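You operate a simulated robot arm through the tools that you are given. There is no shell and no other tool.

The job below is to be done with a simulated robot arm. You get a single attempt, and the scene is never put back.

JOB
Soap the sponge, scrub the green plate clean and lay it on the dish rack.
Fine: on its lower shelf; press the sponge on the soap tray, and leave it there afterwards; other plates stay. What is to be rubbed or washed off counts as gone when no trace of it is left.
Where things are to end (x, y in the base frame): green plate within 0.06 m of [0.72, 0.72].

The check looks at the end state, three seconds after you hand in, the way a careful person would. Anything else that was tipped, shoved, dropped, spilled or broken makes it a failure.

ROBOT AND FRAMES
A 7-joint arm with a two-finger parallel gripper, fixed in place. Base frame: the origin is at the foot of the arm, x ahead of it, y to its left, z up; the work surface is at about z = 0.932. Readings come in m, degrees, newtons and seconds.
Its first joint turns from -149.0 to 149.0 degrees. Payload 3.43 kg.
The tool frame sits at the grasp point between the pads (the TCP): z along the fingers, y along the line on which they close. The tips reach 0.03 m beyond it. Largest opening 0.094 m; finger width 0.028, thickness 0.01; the body of the gripper, 0.05 by 0.096 m, starts 0.055 m behind the TCP.
Orientation is that of the tool frame in the base frame, as [roll, pitch, yaw] about the fixed x, y, z axes, in that order (R = Rz(yaw) Ry(pitch) Rx(roll)). With the fingers straight down and closing along the base's y, the tool's x points along the base's -x, its y along +y and its z along -z.

CONTROLS
- The arm moves only by the tool step_arm. Its argument "deltas" is one flat list of numbers, 7 for each row, row after row: the turn, a rotation vector about the base's x, y, z in degrees, then the shift along the base's x, y, z in m, then the finger opening in m, from 0 to 0.094. In form: [wx, wy, wz, x, y, z, gripper, wx, wy, wz, x, y, z, gripper, ...]. A call has 1 to 20 rows; each row shifts and turns the commanded pose from where the row before left it. Rows are played at 5 a second. More than 0.05 m and 8.6 degrees between two rows, or a gripper value outside its range, and nothing of the call is played. A pose out of reach is approached as far as the arm can. The call stops where the force on the tool passes 40 N (or 10 N more than at its start, if that is more) or the arm is blocked; 0.2 s more then pass. Each finger travels about 0.045 m/s and halts on what it meets, pressing with about 32 N; the grip force reading is that of the motor and also rises with nothing between the fingers. The clock runs only during rows and for 0.2 s after the last one: add rows that do not move to give the fingers time. It gives the time, the measured TCP pose, the force on the tool (base axes), the opening and the grip force at its end, in the units of the frame above (readings bear some noise), with the torque about the TCP (base axes, N m) and any sound that the robot's microphone picked up.
- Cameras (640 x 400 px; columns grow to the right, rows downward): "scene" is fixed at [0.3999, 0.6423, 1.4977]; the picture's right is [-0.35, -0.94, 0.00], its down [-0.68, 0.26, -0.68] and it looks along [0.64, -0.24, -0.73] (base axes); focal length 309 px, centre (320, 200). "wrist" rides on the gripper at [0.076, 0.014, -0.103] in the tool frame; the picture's right is [-0.18, 0.98, 0.00], its down [-0.75, -0.14, -0.64] and it looks along [-0.63, -0.12, 0.77] (tool axes); focal length 243 px, centre (320, 200). There is no depth. A picture from a camera that has moved, and an enlarged one, comes with that camera's place and axes in the base frame and with its lens. The place of the scene camera against the robot may be out by one fixed shift of up to 0.018 m in any direction.
- capture(camera): a new picture of that camera. The clock stands still meanwhile.
- enlarge(camera, box): a new picture of the part [left, top, right, bottom] of that camera's present view, enlarged. The clock stands still meanwhile.
- sign_off(): hands the job in; it is judged then, once.

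Places have to be worked out from the pictures, the camera data and where the tool is seen. Open the gripper and draw the arm clear of the work before you hand the job in, unless the task says otherwise.

The tools are called after ">>>" as a command line: name --argument value ..., lists and objects as JSON in quotes. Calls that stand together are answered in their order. step_arm: Moves the arm, as the interface text tells. Its arguments: {"type":"object","properties":{"deltas":{"type":"array","items":{"type":"number"}}},"required":["deltas"]} The other tools are called the same way: capture (camera) takes a picture; enlarge (camera, box) takes an enlarged picture of a part of a camera's view; sign_off () hands the job in.

At the start:

```text
time_s: 0.0
tool_pos: [0.757, 0.6367, 1.2292]
ee_rot: [180.0, 0.0, 179.9]
contact_force: [-0.3, 1.0, 0.0]
moment: [0.0, -0.03, -0.03]
finger_gap: 0.0944
gripper_force: 0.1
```

scene: 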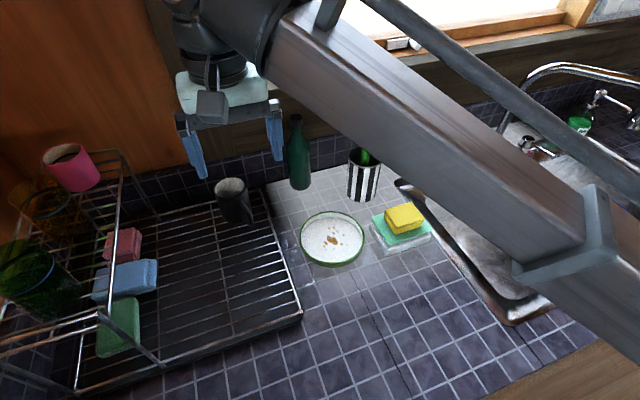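
wrist: 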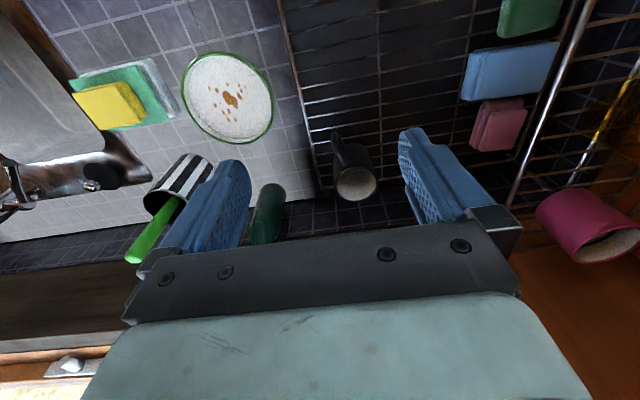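

I'll start by looking closer at the sponge, the plate, and the rack before moving anything.

>>> enlarge --camera "scene" --box '[280, 130, 460, 280]'

>>> enlarge --camera "scene" --box '[0, 120, 310, 400]'

>>> enlarge --camera "wrist" --box '[40, 20, 300, 200]'

>>> enlarge --camera "wrist" --box '[280, 0, 640, 230]'

```text
2.67 times, centred on (370, 205) of scene
camera zoom: at [0.3999, 0.6423, 1.4977], right [-0.35, -0.94, 0.0], down [-0.68, 0.26, -0.68], along [0.64, -0.24, -0.73], focal length 824 px, centre (187, 187)
```

zoom: 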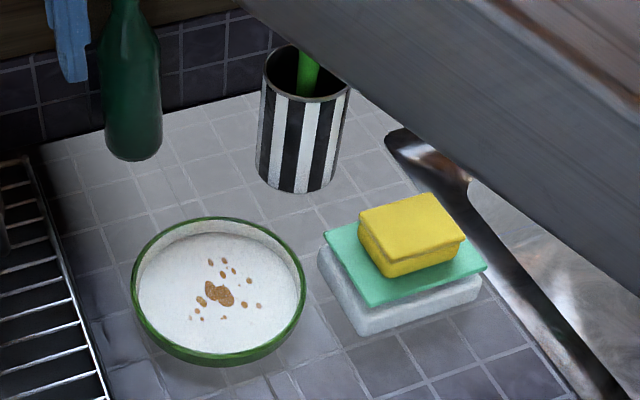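

```text
1.43 times, centred on (155, 260) of scene
camera zoom: at [0.3999, 0.6423, 1.4977], right [-0.35, -0.94, 0.0], down [-0.68, 0.26, -0.68], along [0.64, -0.24, -0.73], focal length 442 px, centre (556, 114)
```

zoom: 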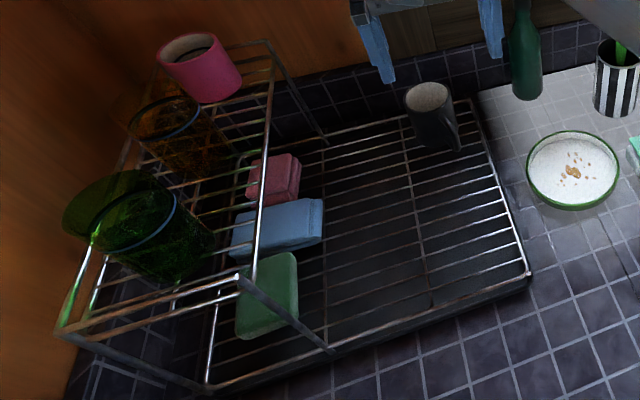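

```text
2.22 times, centred on (170, 110) of wrist
camera zoom: at [0.6794, 0.6494, 1.3333], right [0.18, 0.98, 0.0], down [0.75, -0.14, 0.64], along [0.63, -0.12, -0.77], focal length 539 px, centre (653, 400)
```

zoom: 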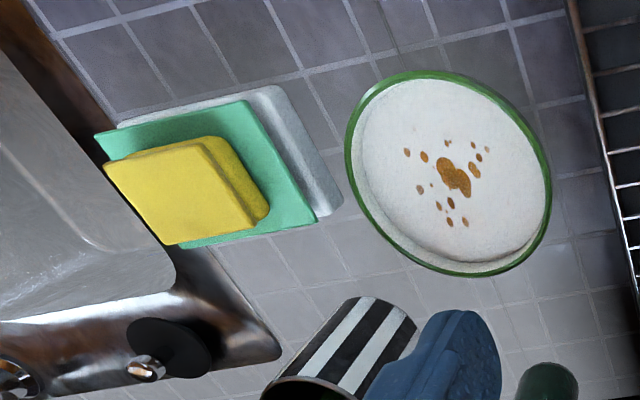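

```text
1.74 times, centred on (460, 115) of wrist
camera zoom: at [0.6794, 0.6494, 1.3333], right [0.18, 0.98, 0.0], down [0.75, -0.14, 0.64], along [0.63, -0.12, -0.77], focal length 422 px, centre (76, 348)
```

zoom: 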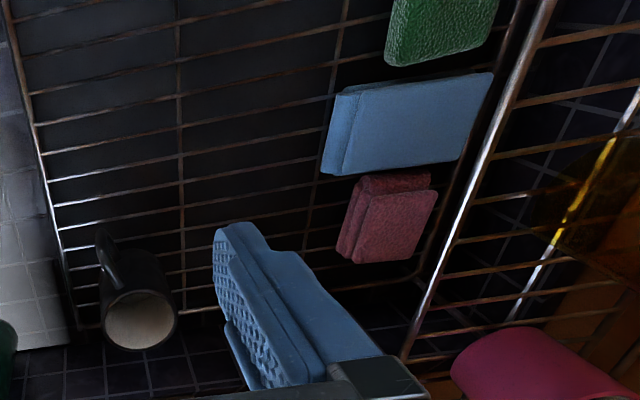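

The yellow sponge seems to lie on a green-and-white soap tray near (0.74, 0.32), and the stained plate near (0.767, 0.49), about 0.14 m across. I'll move the tool over toward the sponge, staying high, for a better view.

>>> step_arm --deltas '[0, 0, 0, -0.007, -0.037, 0, 0.094, 0, 0, 0, -0.007, -0.037, 0, 0.094, 0, 0, 0, -0.007, -0.037, 0, 0.094, 0, 0, 0, -0.007, -0.037, 0, 0.094, 0, 0, 0, -0.007, -0.037, 0, 0.094, 0, 0, 0, -0.007, -0.037, 0, 0.094, 0, 0, 0, -0.007, -0.037, 0, 0.094, 0, 0, 0, -0.007, -0.037, 0, 0.094, 0, 0, 0, 0, 0, 0, 0.094, 0, 0, 0, 0, 0, 0, 0.094]'

>>> capture --camera "wrist"

>>> capture --camera "scene"

```text
time_s: 2.2
tool_pos: [0.7239, 0.3567, 1.1711]
ee_rot: [179.6, 0.6, -180.0]
contact_force: [0.0, 0.1, -0.1]
moment: [0.01, 0.01, 0.02]
finger_gap: 0.0942
gripper_force: 0.3
out of reach, approached as far as the arm can: row 3, 4, 5, 6, 7, 8
```

```text
taken
camera wrist: at [0.6467, 0.3693, 1.2721], right [0.18, 0.98, 0.01], down [0.75, -0.15, 0.65], along [0.64, -0.11, -0.76], focal length 243 px, centre (320, 200)
```

wrist: 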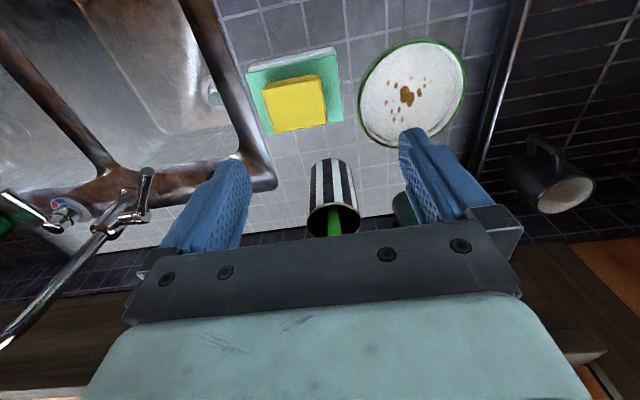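

```text
taken
```

scene: 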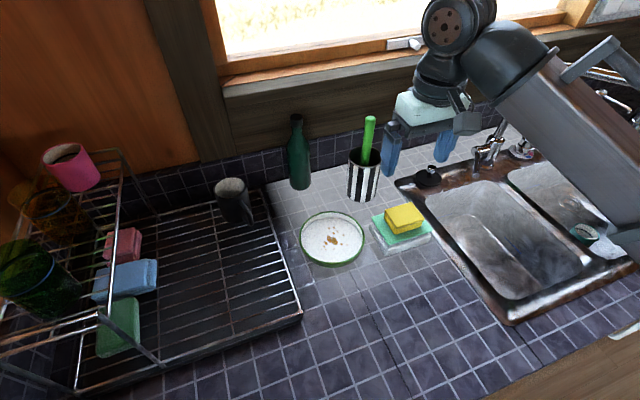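

The arm hit its near-reach limit while that high, but it settled at (0.724, 0.357, 1.171). I'll zoom in on the sponge, tray and plate from here.

>>> enlarge --camera "wrist" --box '[225, 30, 365, 150]'

>>> enlarge --camera "wrist" --box '[340, 20, 480, 160]'

>>> enlarge --camera "scene" --box '[350, 180, 450, 270]'

```text
3.33 times, centred on (295, 90) of wrist
camera zoom: at [0.6467, 0.3693, 1.2721], right [0.18, 0.98, 0.01], down [0.75, -0.15, 0.65], along [0.64, -0.11, -0.76], focal length 809 px, centre (403, 567)
```

zoom: 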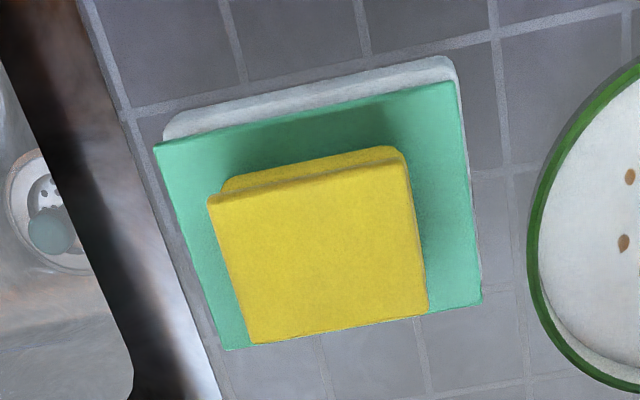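

```text
2.86 times, centred on (410, 90) of wrist
camera zoom: at [0.6467, 0.3693, 1.2721], right [0.18, 0.98, 0.01], down [0.75, -0.15, 0.65], along [0.64, -0.11, -0.76], focal length 693 px, centre (63, 514)
```

zoom: 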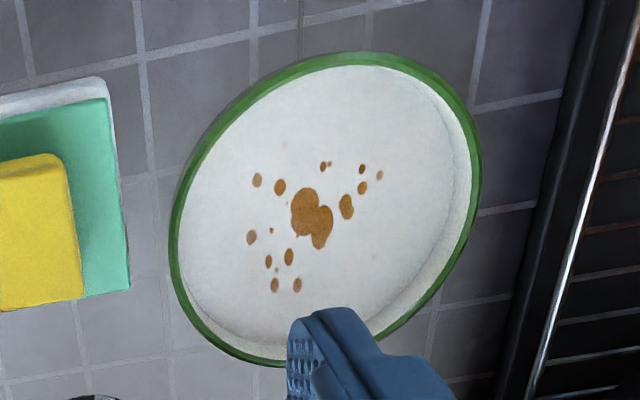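

```text
4.44 times, centred on (400, 225) of scene
camera zoom: at [0.3999, 0.6423, 1.4977], right [-0.35, -0.94, 0.0], down [-0.68, 0.26, -0.68], along [0.64, -0.24, -0.73], focal length 1374 px, centre (-36, 89)
```

zoom: 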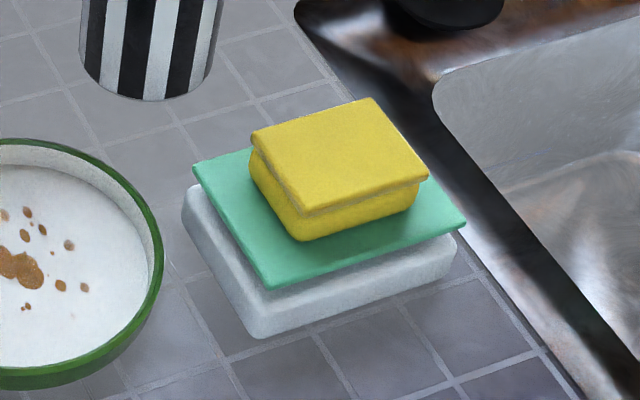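

The tray appears aligned with the base axes, with the sponge centred near (0.743, 0.324), about 0.055 m in x by 0.07 m in y. I'll make a small move down to see how the commanded pose behaves and to triangulate heights again.

>>> step_arm --deltas '[0, 0, 0, 0.011, -0.004, -0.025, 0.094, 0, 0, 0, 0.011, -0.004, -0.025, 0.094, 0, 0, 0, 0.011, -0.004, -0.025, 0.094, 0, 0, 0, 0.011, -0.004, -0.025, 0.094, 0, 0, 0, 0, 0, 0, 0.094, 0, 0, 0, 0, 0, 0, 0.094]'

>>> capture --camera "wrist"

>>> enlarge --camera "scene" --box '[330, 60, 490, 260]'

```text
time_s: 3.6
tool_pos: [0.7676, 0.3417, 1.0714]
ee_rot: [180.0, 0.0, -180.0]
contact_force: [0.2, -0.2, 0.3]
moment: [-0.01, 0.03, 0.0]
finger_gap: 0.0941
gripper_force: 0.0
```

```text
taken
camera wrist: at [0.6915, 0.3551, 1.1742], right [0.18, 0.98, 0.0], down [0.75, -0.14, 0.64], along [0.63, -0.12, -0.77], focal length 243 px, centre (320, 200)
```

wrist: 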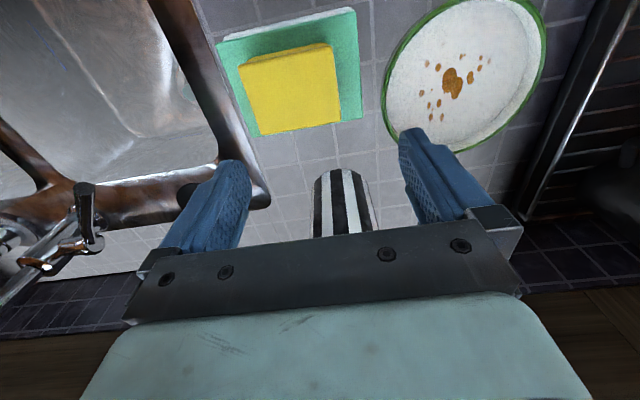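

```text
2.00 times, centred on (410, 160) of scene
camera zoom: at [0.3999, 0.6423, 1.4977], right [-0.35, -0.94, 0.0], down [-0.68, 0.26, -0.68], along [0.64, -0.24, -0.73], focal length 618 px, centre (140, 280)
```

zoom: 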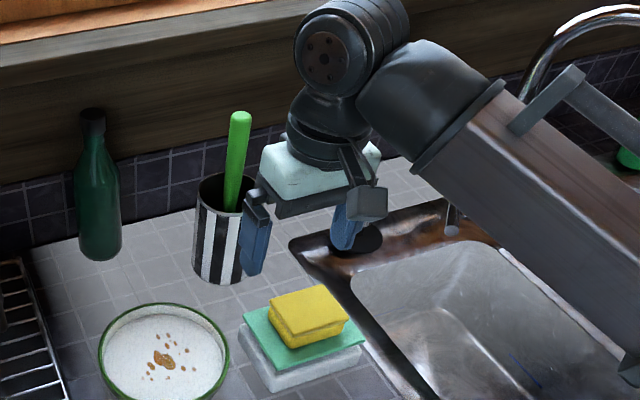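

Deltas apply from the pose actually reached, which is good to know. I'll zoom in on the sponge and plate from this lower vantage to pin down heights.

>>> enlarge --camera "wrist" --box '[210, 0, 370, 140]'

>>> enlarge --camera "wrist" --box '[370, 0, 560, 160]'

```text
2.86 times, centred on (290, 70) of wrist
camera zoom: at [0.6915, 0.3551, 1.1742], right [0.18, 0.98, 0.0], down [0.75, -0.14, 0.64], along [0.63, -0.12, -0.77], focal length 693 px, centre (406, 571)
```

zoom: 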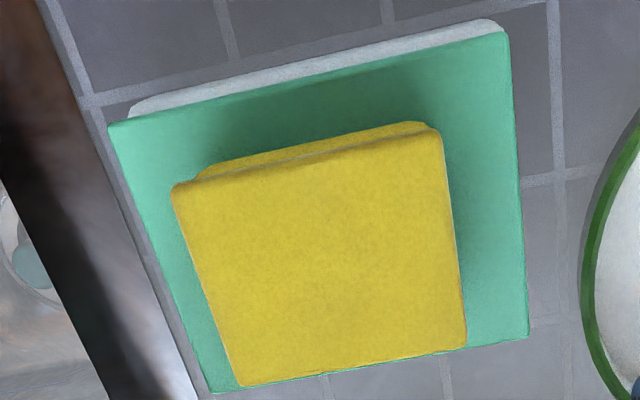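

```text
2.50 times, centred on (465, 80) of wrist
camera zoom: at [0.6915, 0.3551, 1.1742], right [0.18, 0.98, 0.0], down [0.75, -0.14, 0.64], along [0.63, -0.12, -0.77], focal length 606 px, centre (-42, 500)
```

zoom: 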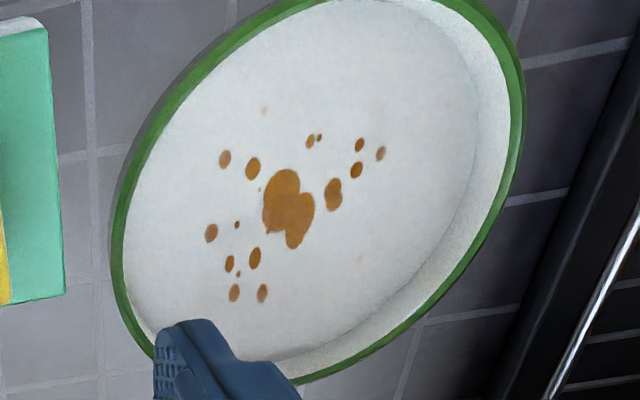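

Triangulating three wrist views, I put the tray top near z≈0.95, the sponge top near 0.979 (centre 0.744, 0.324), and the plate floor near 0.907 with its centre around (0.774, 0.478). I'll line up over the sponge and stop with the tips just above its top.

>>> step_arm --deltas '[0, 0, 0, -0.0118, -0.0089, 0, 0.094, 0, 0, 0, -0.0118, -0.0089, -0.01, 0.094, 0, 0, 0, 0, 0, -0.02, 0.094, 0, 0, 0, 0, 0, -0.015, 0.094, 0, 0, 0, 0, 0, 0, 0.094, 0, 0, 0, 0, 0, 0, 0.094]'

>>> capture --camera "wrist"

>>> enlarge --camera "scene" --box '[330, 120, 490, 260]'

```text
time_s: 5.0
tool_pos: [0.744, 0.3219, 1.0259]
ee_rot: [-179.9, 0.0, 180.0]
contact_force: [-0.9, -1.0, 0.0]
moment: [0.02, 0.01, -0.02]
finger_gap: 0.0941
gripper_force: 0.1
```

```text
taken
camera wrist: at [0.668, 0.3346, 1.1284], right [0.18, 0.98, 0.0], down [0.75, -0.14, 0.64], along [0.63, -0.12, -0.77], focal length 243 px, centre (320, 200)
```

wrist: 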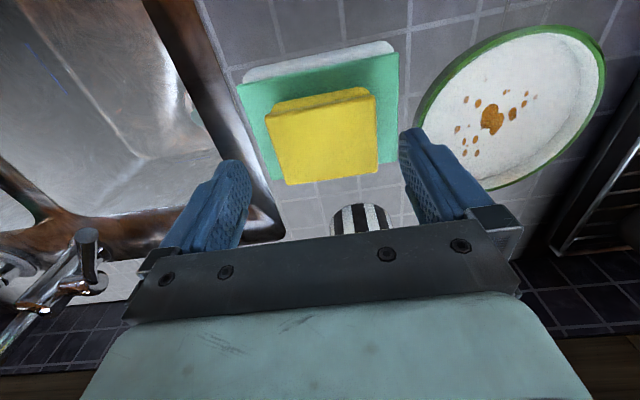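

```text
2.86 times, centred on (410, 190) of scene
camera zoom: at [0.3999, 0.6423, 1.4977], right [-0.35, -0.94, 0.0], down [-0.68, 0.26, -0.68], along [0.64, -0.24, -0.73], focal length 883 px, centre (63, 229)
```

zoom: 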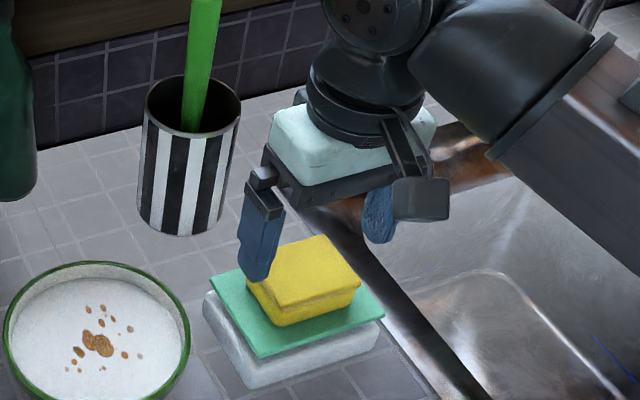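

The sponge is centred at about (0.744, 0.325), so I nudge +3 mm in y and go down slowly with the fingers open on either side of it.

>>> step_arm --deltas '[0, 0, 0, 0, 0.003, -0.006, 0.094, 0, 0, 0, 0, 0, -0.008, 0.094, 0, 0, 0, 0, 0, -0.008, 0.094, 0, 0, 0, 0, 0, -0.007, 0.094, 0, 0, 0, 0, 0, -0.006, 0.094, 0, 0, 0, 0, 0, 0, 0.094]'

>>> capture --camera "wrist"

>>> enlarge --camera "scene" --box '[350, 140, 470, 260]'

```text
time_s: 6.4
tool_pos: [0.7447, 0.3261, 0.9906]
ee_rot: [180.0, -0.1, 180.0]
contact_force: [0.2, -0.8, -0.3]
moment: [-0.02, 0.01, -0.02]
finger_gap: 0.094
gripper_force: 0.1
```

```text
taken
camera wrist: at [0.6688, 0.3385, 1.0932], right [0.18, 0.98, 0.0], down [0.75, -0.14, 0.64], along [0.63, -0.12, -0.77], focal length 243 px, centre (320, 200)
```

wrist: 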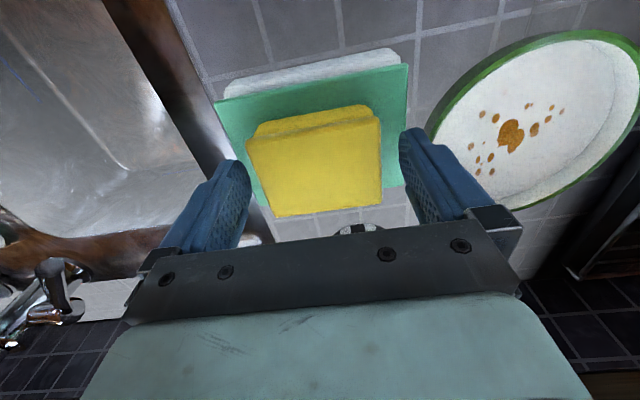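

```text
3.33 times, centred on (410, 200) of scene
camera zoom: at [0.3999, 0.6423, 1.4977], right [-0.35, -0.94, 0.0], down [-0.68, 0.26, -0.68], along [0.64, -0.24, -0.73], focal length 1030 px, centre (20, 200)
```

zoom: 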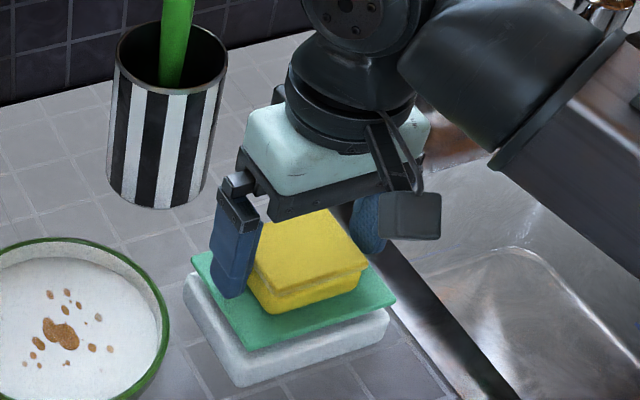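

The fingers straddle the sponge with tips about 1 cm above the tray and no contact. I'll close on the sponge.

>>> step_arm --deltas '[0, 0, 0, 0, 0, 0, 0.08, 0, 0, 0, 0, 0, 0, 0.07, 0, 0, 0, 0, 0, 0, 0.06, 0, 0, 0, 0, 0, 0, 0.05, 0, 0, 0, 0, 0, 0, 0.05, 0, 0, 0, 0, 0, 0, 0.05]'

>>> capture --camera "wrist"

>>> enlarge --camera "scene" --box '[350, 140, 470, 260]'

```text
time_s: 7.8
tool_pos: [0.7442, 0.3279, 0.99]
ee_rot: [-180.0, 0.0, -180.0]
contact_force: [0.1, -0.7, -0.3]
moment: [-0.02, 0.0, -0.02]
finger_gap: 0.0683
gripper_force: 32.7
```

```text
taken
camera wrist: at [0.6688, 0.3384, 1.0934], right [0.18, 0.98, 0.0], down [0.75, -0.14, 0.64], along [0.63, -0.12, -0.77], focal length 243 px, centre (320, 200)
```

wrist: 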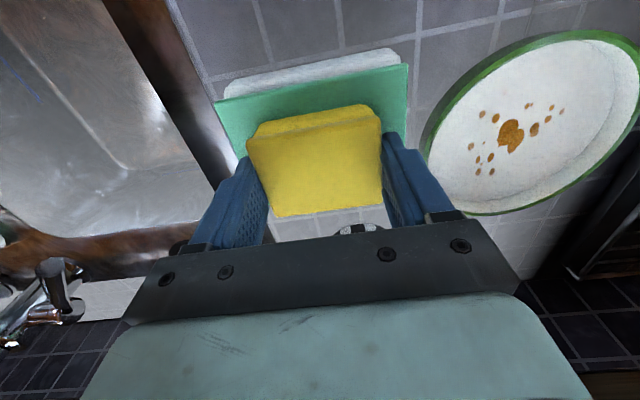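

```text
3.33 times, centred on (410, 200) of scene
camera zoom: at [0.3999, 0.6423, 1.4977], right [-0.35, -0.94, 0.0], down [-0.68, 0.26, -0.68], along [0.64, -0.24, -0.73], focal length 1030 px, centre (20, 200)
```

zoom: 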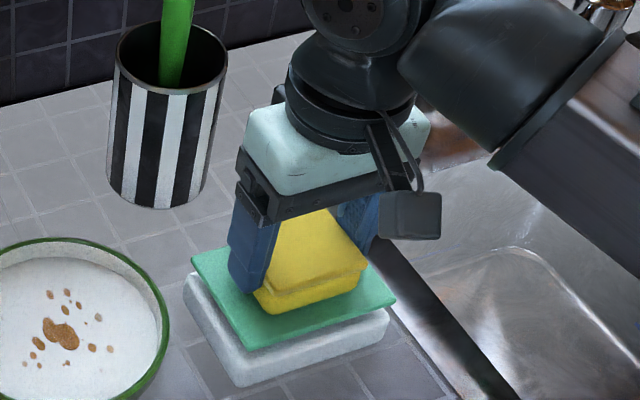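

The sponge is gripped (68 mm gap, 33 N). Now I'll press it down on the soap tray in small steps while watching the force.

>>> step_arm --deltas '[0, 0, 0, 0, 0, -0.001, 0.05, 0, 0, 0, 0, 0, -0.001, 0.05, 0, 0, 0, 0, 0, 0, 0.05]'

```text
time_s: 8.6
tool_pos: [0.7446, 0.3252, 0.9892]
ee_rot: [-179.9, 0.0, 180.0]
contact_force: [0.1, 0.0, 1.3]
moment: [0.03, -0.02, -0.02]
finger_gap: 0.0686
gripper_force: 32.0
```

Force is just starting to rise (1.3 N), so I'll press a bit deeper.

>>> step_arm --deltas '[0, 0, 0, 0, 0, -0.001, 0.05, 0, 0, 0, 0, 0, -0.001, 0.05, 0, 0, 0, 0, 0, 0, 0.05, 0, 0, 0, 0, 0, 0, 0.05]'

```text
time_s: 9.6
tool_pos: [0.7455, 0.3248, 0.987]
ee_rot: [-179.9, 0.0, -179.9]
contact_force: [0.5, -0.4, 1.5]
moment: [0.0, 0.06, 0.02]
finger_gap: 0.0684
gripper_force: 31.4
```

>>> step_arm --deltas '[0, 0, 0, 0, 0, -0.001, 0.05, 0, 0, 0, 0, 0, -0.001, 0.05, 0, 0, 0, 0, 0, 0, 0.05, 0, 0, 0, 0, 0, 0, 0.05]'

>>> enlarge --camera "scene" --box '[350, 140, 470, 260]'

>>> capture --camera "wrist"

```text
time_s: 10.6
tool_pos: [0.7459, 0.3256, 0.9838]
ee_rot: [180.0, 0.0, -179.9]
contact_force: [0.5, 0.1, 1.0]
moment: [-0.05, 0.0, -0.03]
finger_gap: 0.0684
gripper_force: 31.8
```

```text
3.33 times, centred on (410, 200) of scene
camera zoom: at [0.3999, 0.6423, 1.4977], right [-0.35, -0.94, 0.0], down [-0.68, 0.26, -0.68], along [0.64, -0.24, -0.73], focal length 1030 px, centre (20, 200)
```

zoom: 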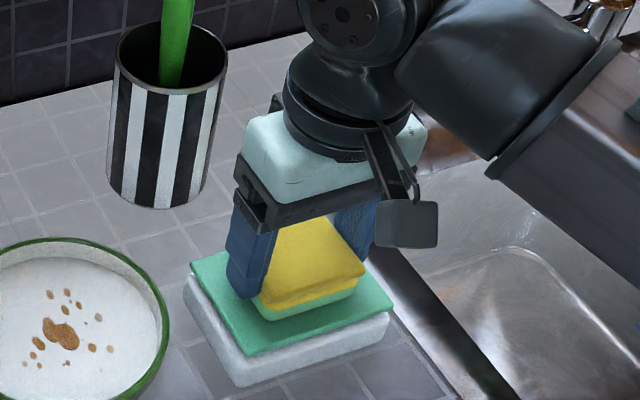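

```text
taken
camera wrist: at [0.6684, 0.3389, 1.0876], right [0.18, 0.98, 0.0], down [0.75, -0.14, 0.64], along [0.63, -0.12, -0.77], focal length 243 px, centre (320, 200)
```

wrist: 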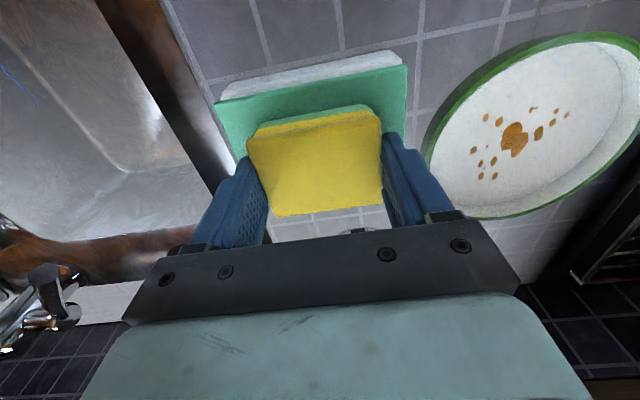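

The sponge's lower part has turned green, so it has taken soap. I'll lift it straight up and check that it comes along and the tray stays put.

>>> step_arm --deltas '[0, 0, 0, 0, 0, 0.005, 0.05, 0, 0, 0, 0, 0, 0.015, 0.05, 0, 0, 0, 0, 0, 0.02, 0.05, 0, 0, 0, 0, 0, 0.02, 0.05, 0, 0, 0, 0, 0, 0, 0.05]'

>>> enlarge --camera "scene" --box '[350, 120, 470, 260]'

>>> capture --camera "wrist"

```text
time_s: 11.8
tool_pos: [0.7453, 0.3244, 1.0448]
ee_rot: [179.9, 0.0, 180.0]
contact_force: [-0.2, -0.5, -0.2]
moment: [0.0, 0.01, 0.0]
finger_gap: 0.0685
gripper_force: 32.3
```

```text
2.86 times, centred on (410, 190) of scene
camera zoom: at [0.3999, 0.6423, 1.4977], right [-0.35, -0.94, 0.0], down [-0.68, 0.26, -0.68], along [0.64, -0.24, -0.73], focal length 883 px, centre (63, 229)
```

zoom: 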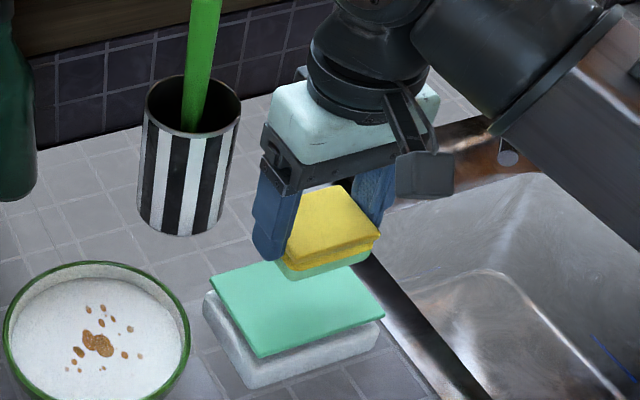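

```text
taken
camera wrist: at [0.6685, 0.3384, 1.1476], right [0.18, 0.98, 0.0], down [0.75, -0.14, 0.64], along [0.63, -0.12, -0.77], focal length 243 px, centre (320, 200)
```

wrist: 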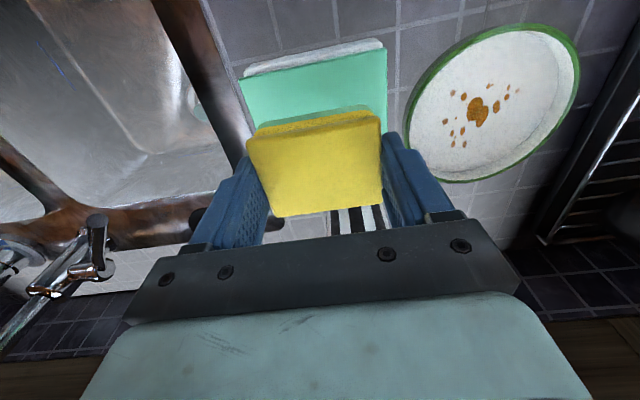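

The sponge is held with a soapy green underside and the tray hasn't moved. I'll carry it over the plate centre, staying above the rim.

>>> step_arm --deltas '[0, 0, 0, 0.006, 0.031, 0, 0.05, 0, 0, 0, 0.006, 0.031, 0, 0.05, 0, 0, 0, 0.006, 0.031, 0, 0.05, 0, 0, 0, 0.006, 0.031, 0, 0.05, 0, 0, 0, 0.005, 0.03, 0, 0.05, 0, 0, 0, 0, 0, -0.02, 0.05, 0, 0, 0, 0, 0, -0.02, 0.05, 0, 0, 0, 0, 0, -0.02, 0.05, 0, 0, 0, 0, 0, -0.015, 0.05, 0, 0, 0, 0, 0, 0, 0.05]'

>>> capture --camera "wrist"

>>> enlarge --camera "scene" --box '[260, 140, 420, 290]'

```text
time_s: 14.0
tool_pos: [0.7742, 0.4807, 0.97]
ee_rot: [180.0, 0.1, 180.0]
contact_force: [-0.4, -0.7, 0.1]
moment: [-0.03, 0.01, 0.0]
finger_gap: 0.0687
gripper_force: 32.2
```

```text
taken
camera wrist: at [0.6982, 0.4934, 1.072], right [0.18, 0.98, 0.0], down [0.75, -0.14, 0.64], along [0.63, -0.12, -0.77], focal length 243 px, centre (320, 200)
```

wrist: 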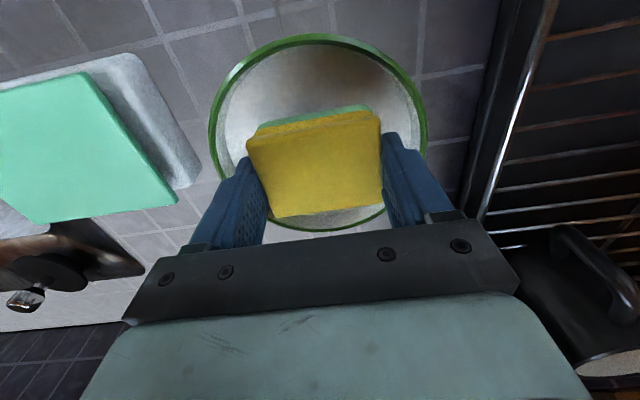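

```text
2.67 times, centred on (340, 215) of scene
camera zoom: at [0.3999, 0.6423, 1.4977], right [-0.35, -0.94, 0.0], down [-0.68, 0.26, -0.68], along [0.64, -0.24, -0.73], focal length 824 px, centre (267, 160)
```

zoom: 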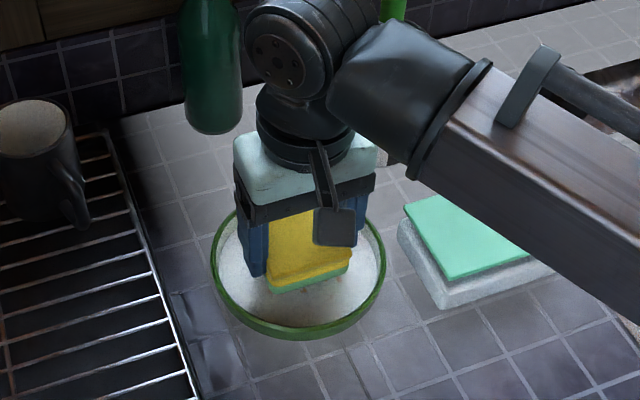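

Centred over the plate with no contact at z=0.970. I'll go down gently toward the plate floor.

>>> step_arm --deltas '[0, 0, 0, 0, -0.002, -0.006, 0.05, 0, 0, 0, 0, 0, -0.006, 0.05, 0, 0, 0, 0, 0, -0.004, 0.05, 0, 0, 0, 0, 0, -0.002, 0.05, 0, 0, 0, 0, 0, 0, 0.05]'

```text
time_s: 15.2
tool_pos: [0.7736, 0.478, 0.952]
ee_rot: [180.0, 0.0, -179.9]
contact_force: [0.0, -0.2, 0.2]
moment: [0.04, -0.04, 0.0]
finger_gap: 0.0685
gripper_force: 32.6
```

>>> step_arm --deltas '[0, 0, 0, 0, 0, -0.002, 0.05, 0, 0, 0, 0, 0, -0.002, 0.05, 0, 0, 0, 0, 0, -0.001, 0.05, 0, 0, 0, 0, 0, 0, 0.05]'

>>> enlarge --camera "scene" --box '[280, 180, 400, 280]'

```text
time_s: 16.2
tool_pos: [0.7737, 0.4779, 0.9477]
ee_rot: [179.9, 0.1, 180.0]
contact_force: [0.4, 2.7, 24.4]
moment: [-0.06, 0.08, -0.02]
finger_gap: 0.0687
gripper_force: 32.6
```

```text
4.00 times, centred on (340, 230) of scene
camera zoom: at [0.3999, 0.6423, 1.4977], right [-0.35, -0.94, 0.0], down [-0.68, 0.26, -0.68], along [0.64, -0.24, -0.73], focal length 1237 px, centre (240, 80)
```

zoom: 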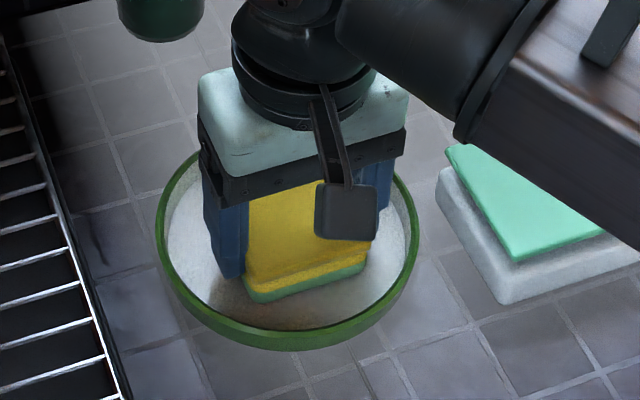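

Contact is stiff: 24 N is more than needed for scrubbing. I'll back off about 1 mm to get a lighter press.

>>> step_arm --deltas '[0, 0, 0, 0, 0, 0.001, 0.05, 0, 0, 0, 0, 0, 0, 0.05]'

```text
time_s: 16.8
tool_pos: [0.7735, 0.4769, 0.9485]
ee_rot: [-179.9, 0.0, 180.0]
contact_force: [0.1, 3.0, 18.3]
moment: [0.1, 0.03, 0.01]
finger_gap: 0.0684
gripper_force: 32.1
```

>>> step_arm --deltas '[0, 0, 0, 0, 0, 0.0017, 0.05, 0, 0, 0, 0, 0, 0, 0.05]'

```text
time_s: 17.4
tool_pos: [0.7734, 0.4769, 0.9494]
ee_rot: [-179.9, -0.1, -180.0]
contact_force: [-0.2, 0.1, 0.1]
moment: [-0.02, 0.0, -0.05]
finger_gap: 0.0685
gripper_force: 32.4
```

>>> step_arm --deltas '[0, 0, 0, 0, 0, -0.0008, 0.05, 0, 0, 0, 0, 0, 0, 0.05]'

```text
time_s: 18.0
tool_pos: [0.7749, 0.4774, 0.9489]
ee_rot: [-180.0, 0.0, 180.0]
contact_force: [-0.4, 0.2, -0.8]
moment: [0.02, 0.0, 0.01]
finger_gap: 0.0685
gripper_force: 32.4
```

>>> step_arm --deltas '[0, 0, 0, 0, 0, -0.0008, 0.05, 0, 0, 0, 0, 0, 0, 0.05]'

```text
time_s: 18.6
tool_pos: [0.7739, 0.4771, 0.9483]
ee_rot: [-179.9, 0.0, 180.0]
contact_force: [0.8, 1.1, 7.5]
moment: [0.03, 0.02, -0.01]
finger_gap: 0.0684
gripper_force: 32.2
```

Now 7.5 N of press, which is good for scrubbing. I'll try a short stroke in +x and watch the side forces.

>>> step_arm --deltas '[0, 0, 0, 0.005, 0, 0, 0.05, 0, 0, 0, 0.005, 0, 0, 0.05, 0, 0, 0, 0.005, 0, 0, 0.05, 0, 0, 0, 0, 0, 0, 0.05]'

>>> capture --camera "wrist"

>>> enlarge --camera "scene" --box '[280, 180, 400, 280]'

```text
time_s: 19.6
tool_pos: [0.788, 0.4768, 0.9471]
ee_rot: [-180.0, -0.1, 180.0]
contact_force: [-4.6, -0.4, 10.8]
moment: [0.02, 0.17, 0.03]
finger_gap: 0.0683
gripper_force: 31.7
```

```text
taken
camera wrist: at [0.7117, 0.4903, 1.0508], right [0.18, 0.98, 0.0], down [0.75, -0.14, 0.64], along [0.63, -0.12, -0.77], focal length 243 px, centre (320, 200)
```

wrist: 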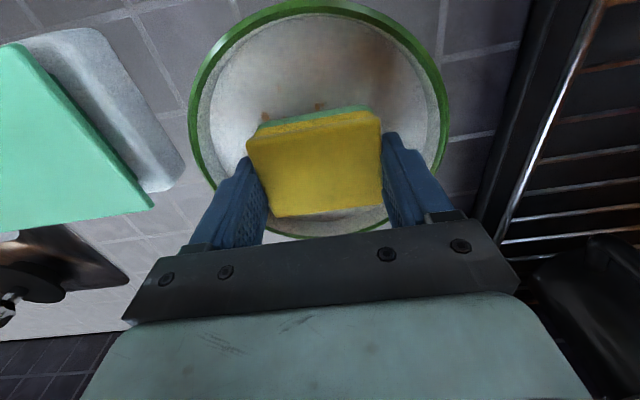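

```text
4.00 times, centred on (340, 230) of scene
camera zoom: at [0.3999, 0.6423, 1.4977], right [-0.35, -0.94, 0.0], down [-0.68, 0.26, -0.68], along [0.64, -0.24, -0.73], focal length 1237 px, centre (240, 80)
```

zoom: 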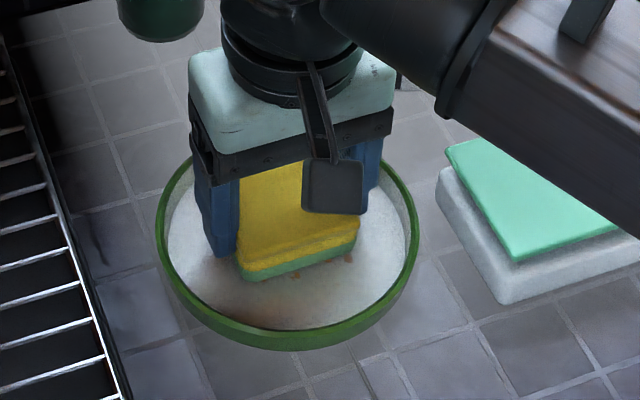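

The plate holds still while the sponge slides (about 11 N down, 4.6 N drag). I'll continue with a raster over the stained area.

>>> step_arm --deltas '[0, 0, 0, 0.006, 0, 0, 0.05, 0, 0, 0, 0, -0.006, 0, 0.05, 0, 0, 0, 0, -0.006, 0, 0.05, 0, 0, 0, -0.008, 0, 0, 0.05, 0, 0, 0, -0.008, 0, 0, 0.05, 0, 0, 0, -0.008, 0, 0, 0.05, 0, 0, 0, -0.008, 0, 0, 0.05, 0, 0, 0, -0.008, 0, 0, 0.05]'

>>> enlarge --camera "scene" --box '[280, 180, 400, 280]'

```text
time_s: 21.4
tool_pos: [0.7541, 0.4664, 0.9484]
ee_rot: [-180.0, 0.1, -179.9]
contact_force: [1.6, 0.0, 2.3]
moment: [0.01, -0.04, 0.04]
finger_gap: 0.0684
gripper_force: 32.1
```

```text
4.00 times, centred on (340, 230) of scene
camera zoom: at [0.3999, 0.6423, 1.4977], right [-0.35, -0.94, 0.0], down [-0.68, 0.26, -0.68], along [0.64, -0.24, -0.73], focal length 1237 px, centre (240, 80)
```

zoom: 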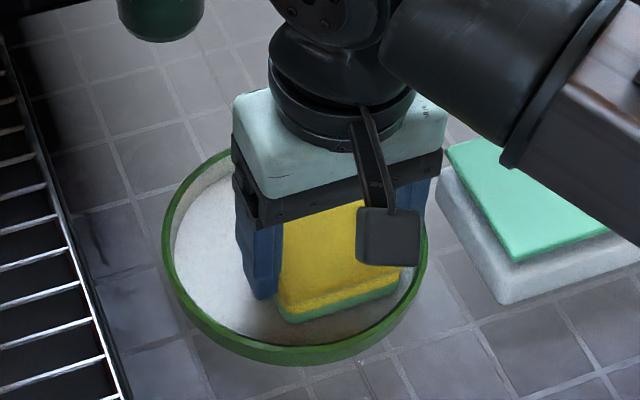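

The plate slid only a few millimetres toward the arm at the end of that stroke. I'll continue the raster on the middle and +y lanes with slightly shorter strokes.

>>> step_arm --deltas '[0, 0, 0, 0, 0.006, -0.0004, 0.05, 0, 0, 0, 0, 0.006, 0, 0.05, 0, 0, 0, 0.008, 0, 0, 0.05, 0, 0, 0, 0.008, 0, 0, 0.05, 0, 0, 0, 0.008, 0, 0, 0.05, 0, 0, 0, 0.008, 0, 0, 0.05, 0, 0, 0, 0, 0.006, 0, 0.05, 0, 0, 0, 0, 0.004, 0, 0.05, 0, 0, 0, -0.008, 0, 0, 0.05, 0, 0, 0, -0.008, 0, 0, 0.05, 0, 0, 0, -0.008, 0, 0, 0.05]'

>>> enlarge --camera "scene" --box '[280, 180, 400, 280]'

>>> capture --camera "wrist"

```text
time_s: 23.8
tool_pos: [0.7625, 0.4868, 0.948]
ee_rot: [180.0, 0.0, 180.0]
contact_force: [2.8, 0.0, 5.7]
moment: [-0.02, -0.11, -0.02]
finger_gap: 0.0683
gripper_force: 32.0
```

```text
4.00 times, centred on (340, 230) of scene
camera zoom: at [0.3999, 0.6423, 1.4977], right [-0.35, -0.94, 0.0], down [-0.68, 0.26, -0.68], along [0.64, -0.24, -0.73], focal length 1237 px, centre (240, 80)
```

zoom: 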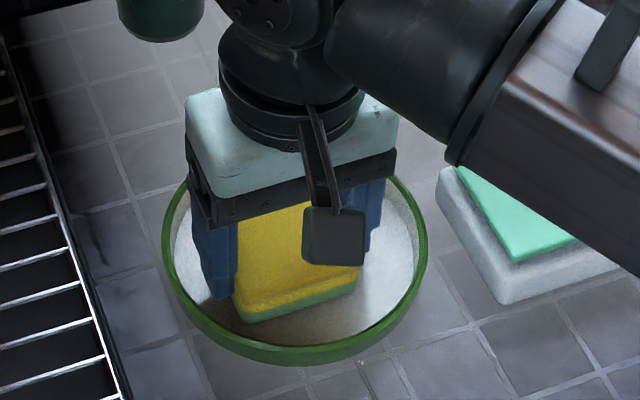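

```text
taken
camera wrist: at [0.6867, 0.5005, 1.0507], right [0.18, 0.98, 0.0], down [0.75, -0.14, 0.64], along [0.63, -0.12, -0.77], focal length 243 px, centre (320, 200)
```

wrist: 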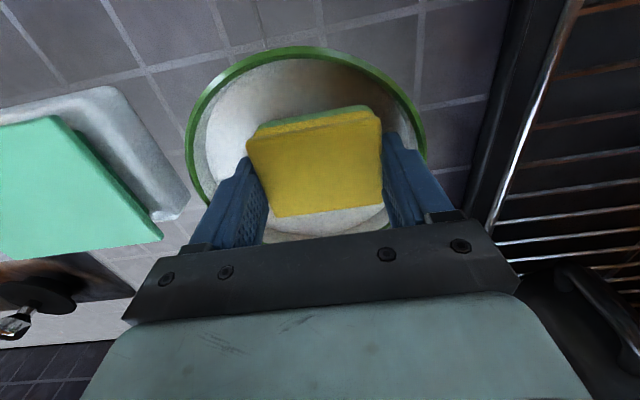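

I'll lift and move aside to look at the plate before deciding on more strokes.

>>> step_arm --deltas '[0, 0, 0, 0, 0, 0.01, 0.05, 0, 0, 0, 0, 0, 0.03, 0.05, 0, 0, 0, 0, 0, 0.04, 0.05, 0, 0, 0, 0, -0.04, 0.01, 0.05, 0, 0, 0, 0, -0.04, 0.01, 0.05, 0, 0, 0, 0, -0.04, 0, 0.05, 0, 0, 0, 0, 0, 0, 0.05]'

>>> enlarge --camera "scene" --box '[280, 180, 400, 280]'

>>> capture --camera "wrist"

```text
time_s: 25.4
tool_pos: [0.7643, 0.3655, 1.0463]
ee_rot: [-180.0, 0.0, 179.9]
contact_force: [0.5, -0.2, -0.2]
moment: [-0.02, 0.0, 0.02]
finger_gap: 0.0687
gripper_force: 32.1
```

```text
4.00 times, centred on (340, 230) of scene
camera zoom: at [0.3999, 0.6423, 1.4977], right [-0.35, -0.94, 0.0], down [-0.68, 0.26, -0.68], along [0.64, -0.24, -0.73], focal length 1237 px, centre (240, 80)
```

zoom: 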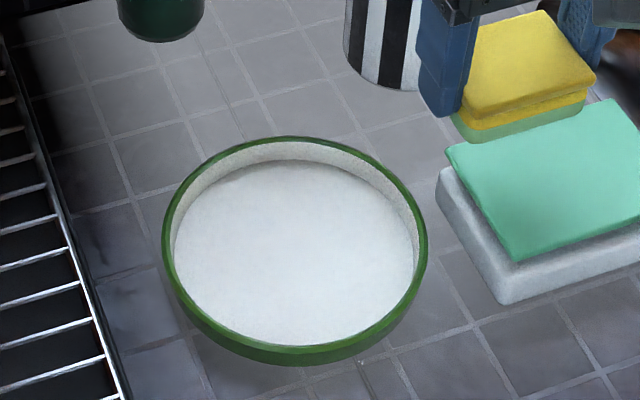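

```text
taken
camera wrist: at [0.6875, 0.3789, 1.15], right [0.18, 0.98, 0.0], down [0.75, -0.14, 0.64], along [0.63, -0.12, -0.77], focal length 243 px, centre (320, 200)
```

wrist: 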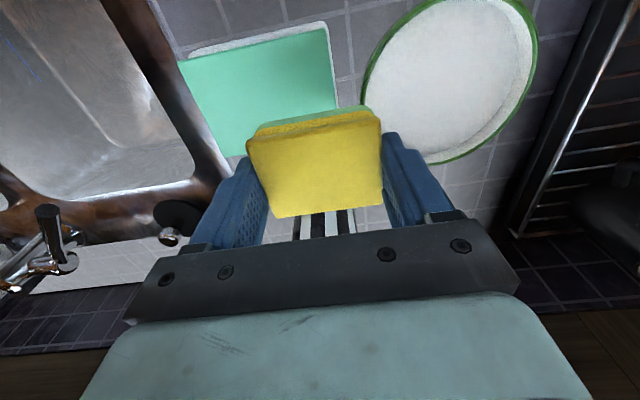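

The plate looks clean; I'll magnify it from both cameras to check for faint remnants.

>>> enlarge --camera "scene" --box '[315, 210, 390, 272]'

>>> enlarge --camera "wrist" --box '[355, 0, 545, 165]'

```text
6.45 times, centred on (352, 241) of scene
camera zoom: at [0.3999, 0.6423, 1.4977], right [-0.35, -0.94, 0.0], down [-0.68, 0.26, -0.68], along [0.64, -0.24, -0.73], focal length 1994 px, centre (110, -64)
```

zoom: 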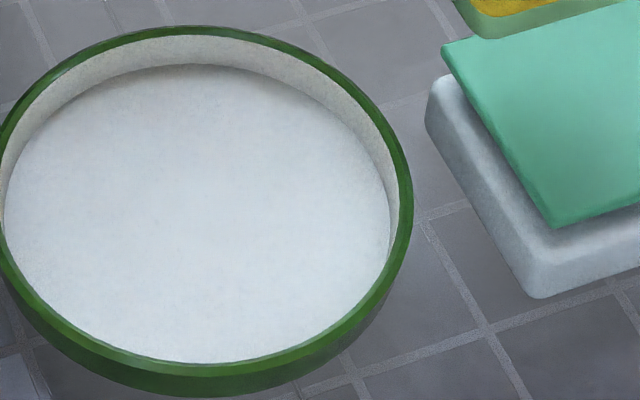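

```text
2.42 times, centred on (450, 82) of wrist
camera zoom: at [0.6875, 0.3789, 1.15], right [0.18, 0.98, 0.0], down [0.75, -0.14, 0.64], along [0.63, -0.12, -0.77], focal length 588 px, centre (5, 485)
```

zoom: 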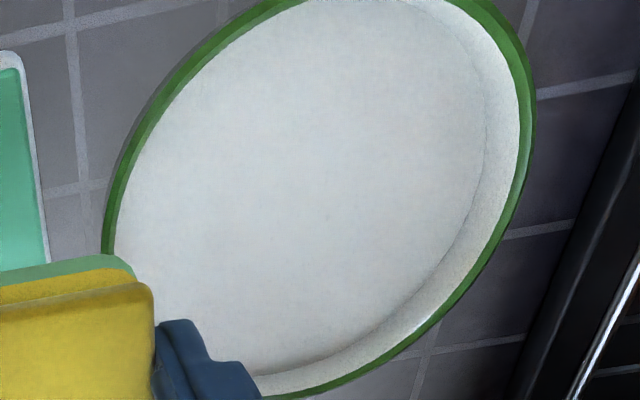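

No trace of the stain is left. Now I'll return the sponge to the centre of the soap tray.

>>> step_arm --deltas '[0, 0, 0, -0.0098, -0.02, 0, 0.05, 0, 0, 0, -0.0098, -0.0205, 0, 0.05, 0, 0, 0, 0, 0, -0.02, 0.05, 0, 0, 0, 0, 0, -0.02, 0.05, 0, 0, 0, 0, 0, -0.01, 0.05, 0, 0, 0, 0, 0, 0, 0.05]'

>>> enlarge --camera "scene" --box '[350, 140, 470, 260]'

>>> capture --camera "wrist"

```text
time_s: 26.8
tool_pos: [0.7444, 0.3266, 0.9974]
ee_rot: [180.0, -0.1, 180.0]
contact_force: [0.2, 0.0, -0.1]
moment: [0.02, -0.06, -0.01]
finger_gap: 0.0687
gripper_force: 32.1
```

```text
3.33 times, centred on (410, 200) of scene
camera zoom: at [0.3999, 0.6423, 1.4977], right [-0.35, -0.94, 0.0], down [-0.68, 0.26, -0.68], along [0.64, -0.24, -0.73], focal length 1030 px, centre (20, 200)
```

zoom: 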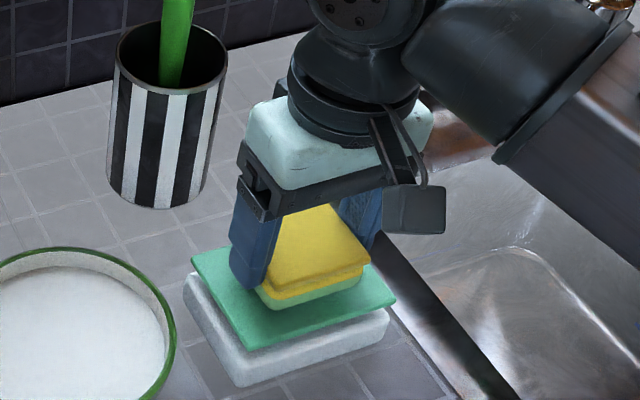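

```text
taken
camera wrist: at [0.667, 0.3396, 1.1001], right [0.18, 0.98, 0.0], down [0.75, -0.14, 0.64], along [0.63, -0.12, -0.77], focal length 243 px, centre (320, 200)
```

wrist: 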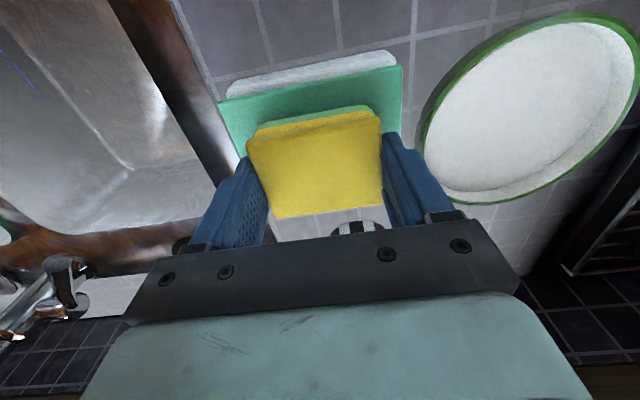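

The sponge is directly above the tray. I'll lower it in small steps until I feel contact.

>>> step_arm --deltas '[0, 0, 0, 0, 0, -0.002, 0.05, 0, 0, 0, 0, 0, -0.002, 0.05, 0, 0, 0, 0, 0, -0.002, 0.05, 0, 0, 0, 0, 0, -0.001, 0.05, 0, 0, 0, 0, 0, 0, 0.05]'

```text
time_s: 28.0
tool_pos: [0.7428, 0.3261, 0.9907]
ee_rot: [180.0, -0.1, 180.0]
contact_force: [0.8, 0.3, 0.1]
moment: [0.01, 0.0, 0.0]
finger_gap: 0.0684
gripper_force: 31.9
```

>>> step_arm --deltas '[0, 0, 0, 0, 0, -0.001, 0.05, 0, 0, 0, 0, 0, -0.001, 0.05, 0, 0, 0, 0, 0, 0, 0.05]'

```text
time_s: 28.8
tool_pos: [0.743, 0.3264, 0.9882]
ee_rot: [179.9, 0.0, 179.9]
contact_force: [0.8, 0.1, 0.4]
moment: [0.01, -0.02, 0.0]
finger_gap: 0.0684
gripper_force: 32.0
```

>>> step_arm --deltas '[0, 0, 0, 0, 0, -0.001, 0.05, 0, 0, 0, 0, 0, -0.001, 0.05, 0, 0, 0, 0, 0, -0.001, 0.05, 0, 0, 0, 0, 0, 0, 0.05]'

>>> enlarge --camera "scene" --box '[370, 180, 450, 260]'

```text
time_s: 29.8
tool_pos: [0.7437, 0.3266, 0.9862]
ee_rot: [-180.0, -0.1, -180.0]
contact_force: [0.0, -0.1, 1.5]
moment: [-0.02, 0.0, -0.02]
finger_gap: 0.0686
gripper_force: 31.8
```

```text
5.00 times, centred on (410, 220) of scene
camera zoom: at [0.3999, 0.6423, 1.4977], right [-0.35, -0.94, 0.0], down [-0.68, 0.26, -0.68], along [0.64, -0.24, -0.73], focal length 1546 px, centre (-130, 100)
```

zoom: 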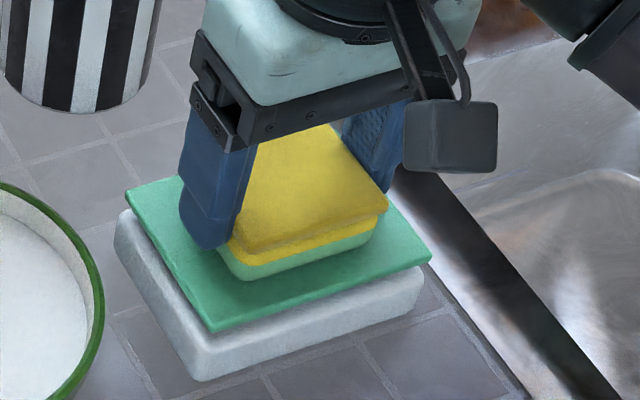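

Contact registers at 1.5 N and the picture shows the sponge resting on the pad. I'll ease up 2 mm and open the fingers.

>>> step_arm --deltas '[0, 0, 0, 0, 0, 0.002, 0.05, 0, 0, 0, 0, 0, 0, 0.06, 0, 0, 0, 0, 0, 0, 0.07, 0, 0, 0, 0, 0, 0, 0.08, 0, 0, 0, 0, 0, 0, 0.09, 0, 0, 0, 0, 0, 0, 0.094, 0, 0, 0, 0, 0, 0, 0.094]'

>>> enlarge --camera "scene" --box '[370, 180, 450, 260]'

>>> capture --camera "wrist"

```text
time_s: 31.4
tool_pos: [0.7443, 0.3271, 0.9878]
ee_rot: [180.0, 0.0, -180.0]
contact_force: [-0.7, -0.3, 0.3]
moment: [0.03, -0.01, 0.01]
finger_gap: 0.0937
gripper_force: 0.1
```

```text
5.00 times, centred on (410, 220) of scene
camera zoom: at [0.3999, 0.6423, 1.4977], right [-0.35, -0.94, 0.0], down [-0.68, 0.26, -0.68], along [0.64, -0.24, -0.73], focal length 1546 px, centre (-130, 100)
```

zoom: 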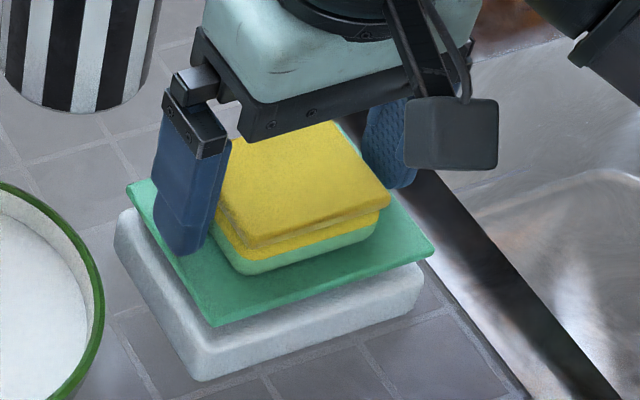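

```text
taken
camera wrist: at [0.6673, 0.34, 1.0903], right [0.18, 0.98, 0.0], down [0.75, -0.14, 0.64], along [0.63, -0.12, -0.77], focal length 243 px, centre (320, 200)
```

wrist: 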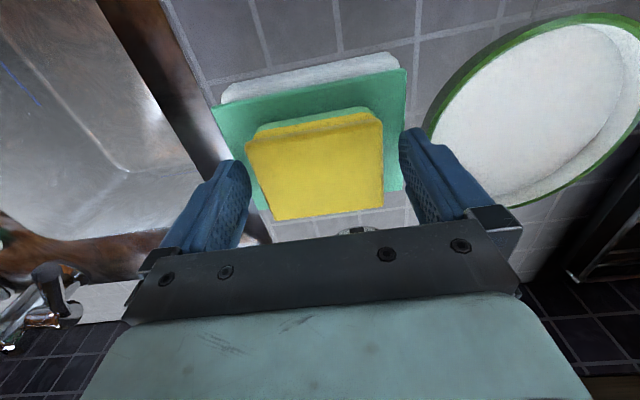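

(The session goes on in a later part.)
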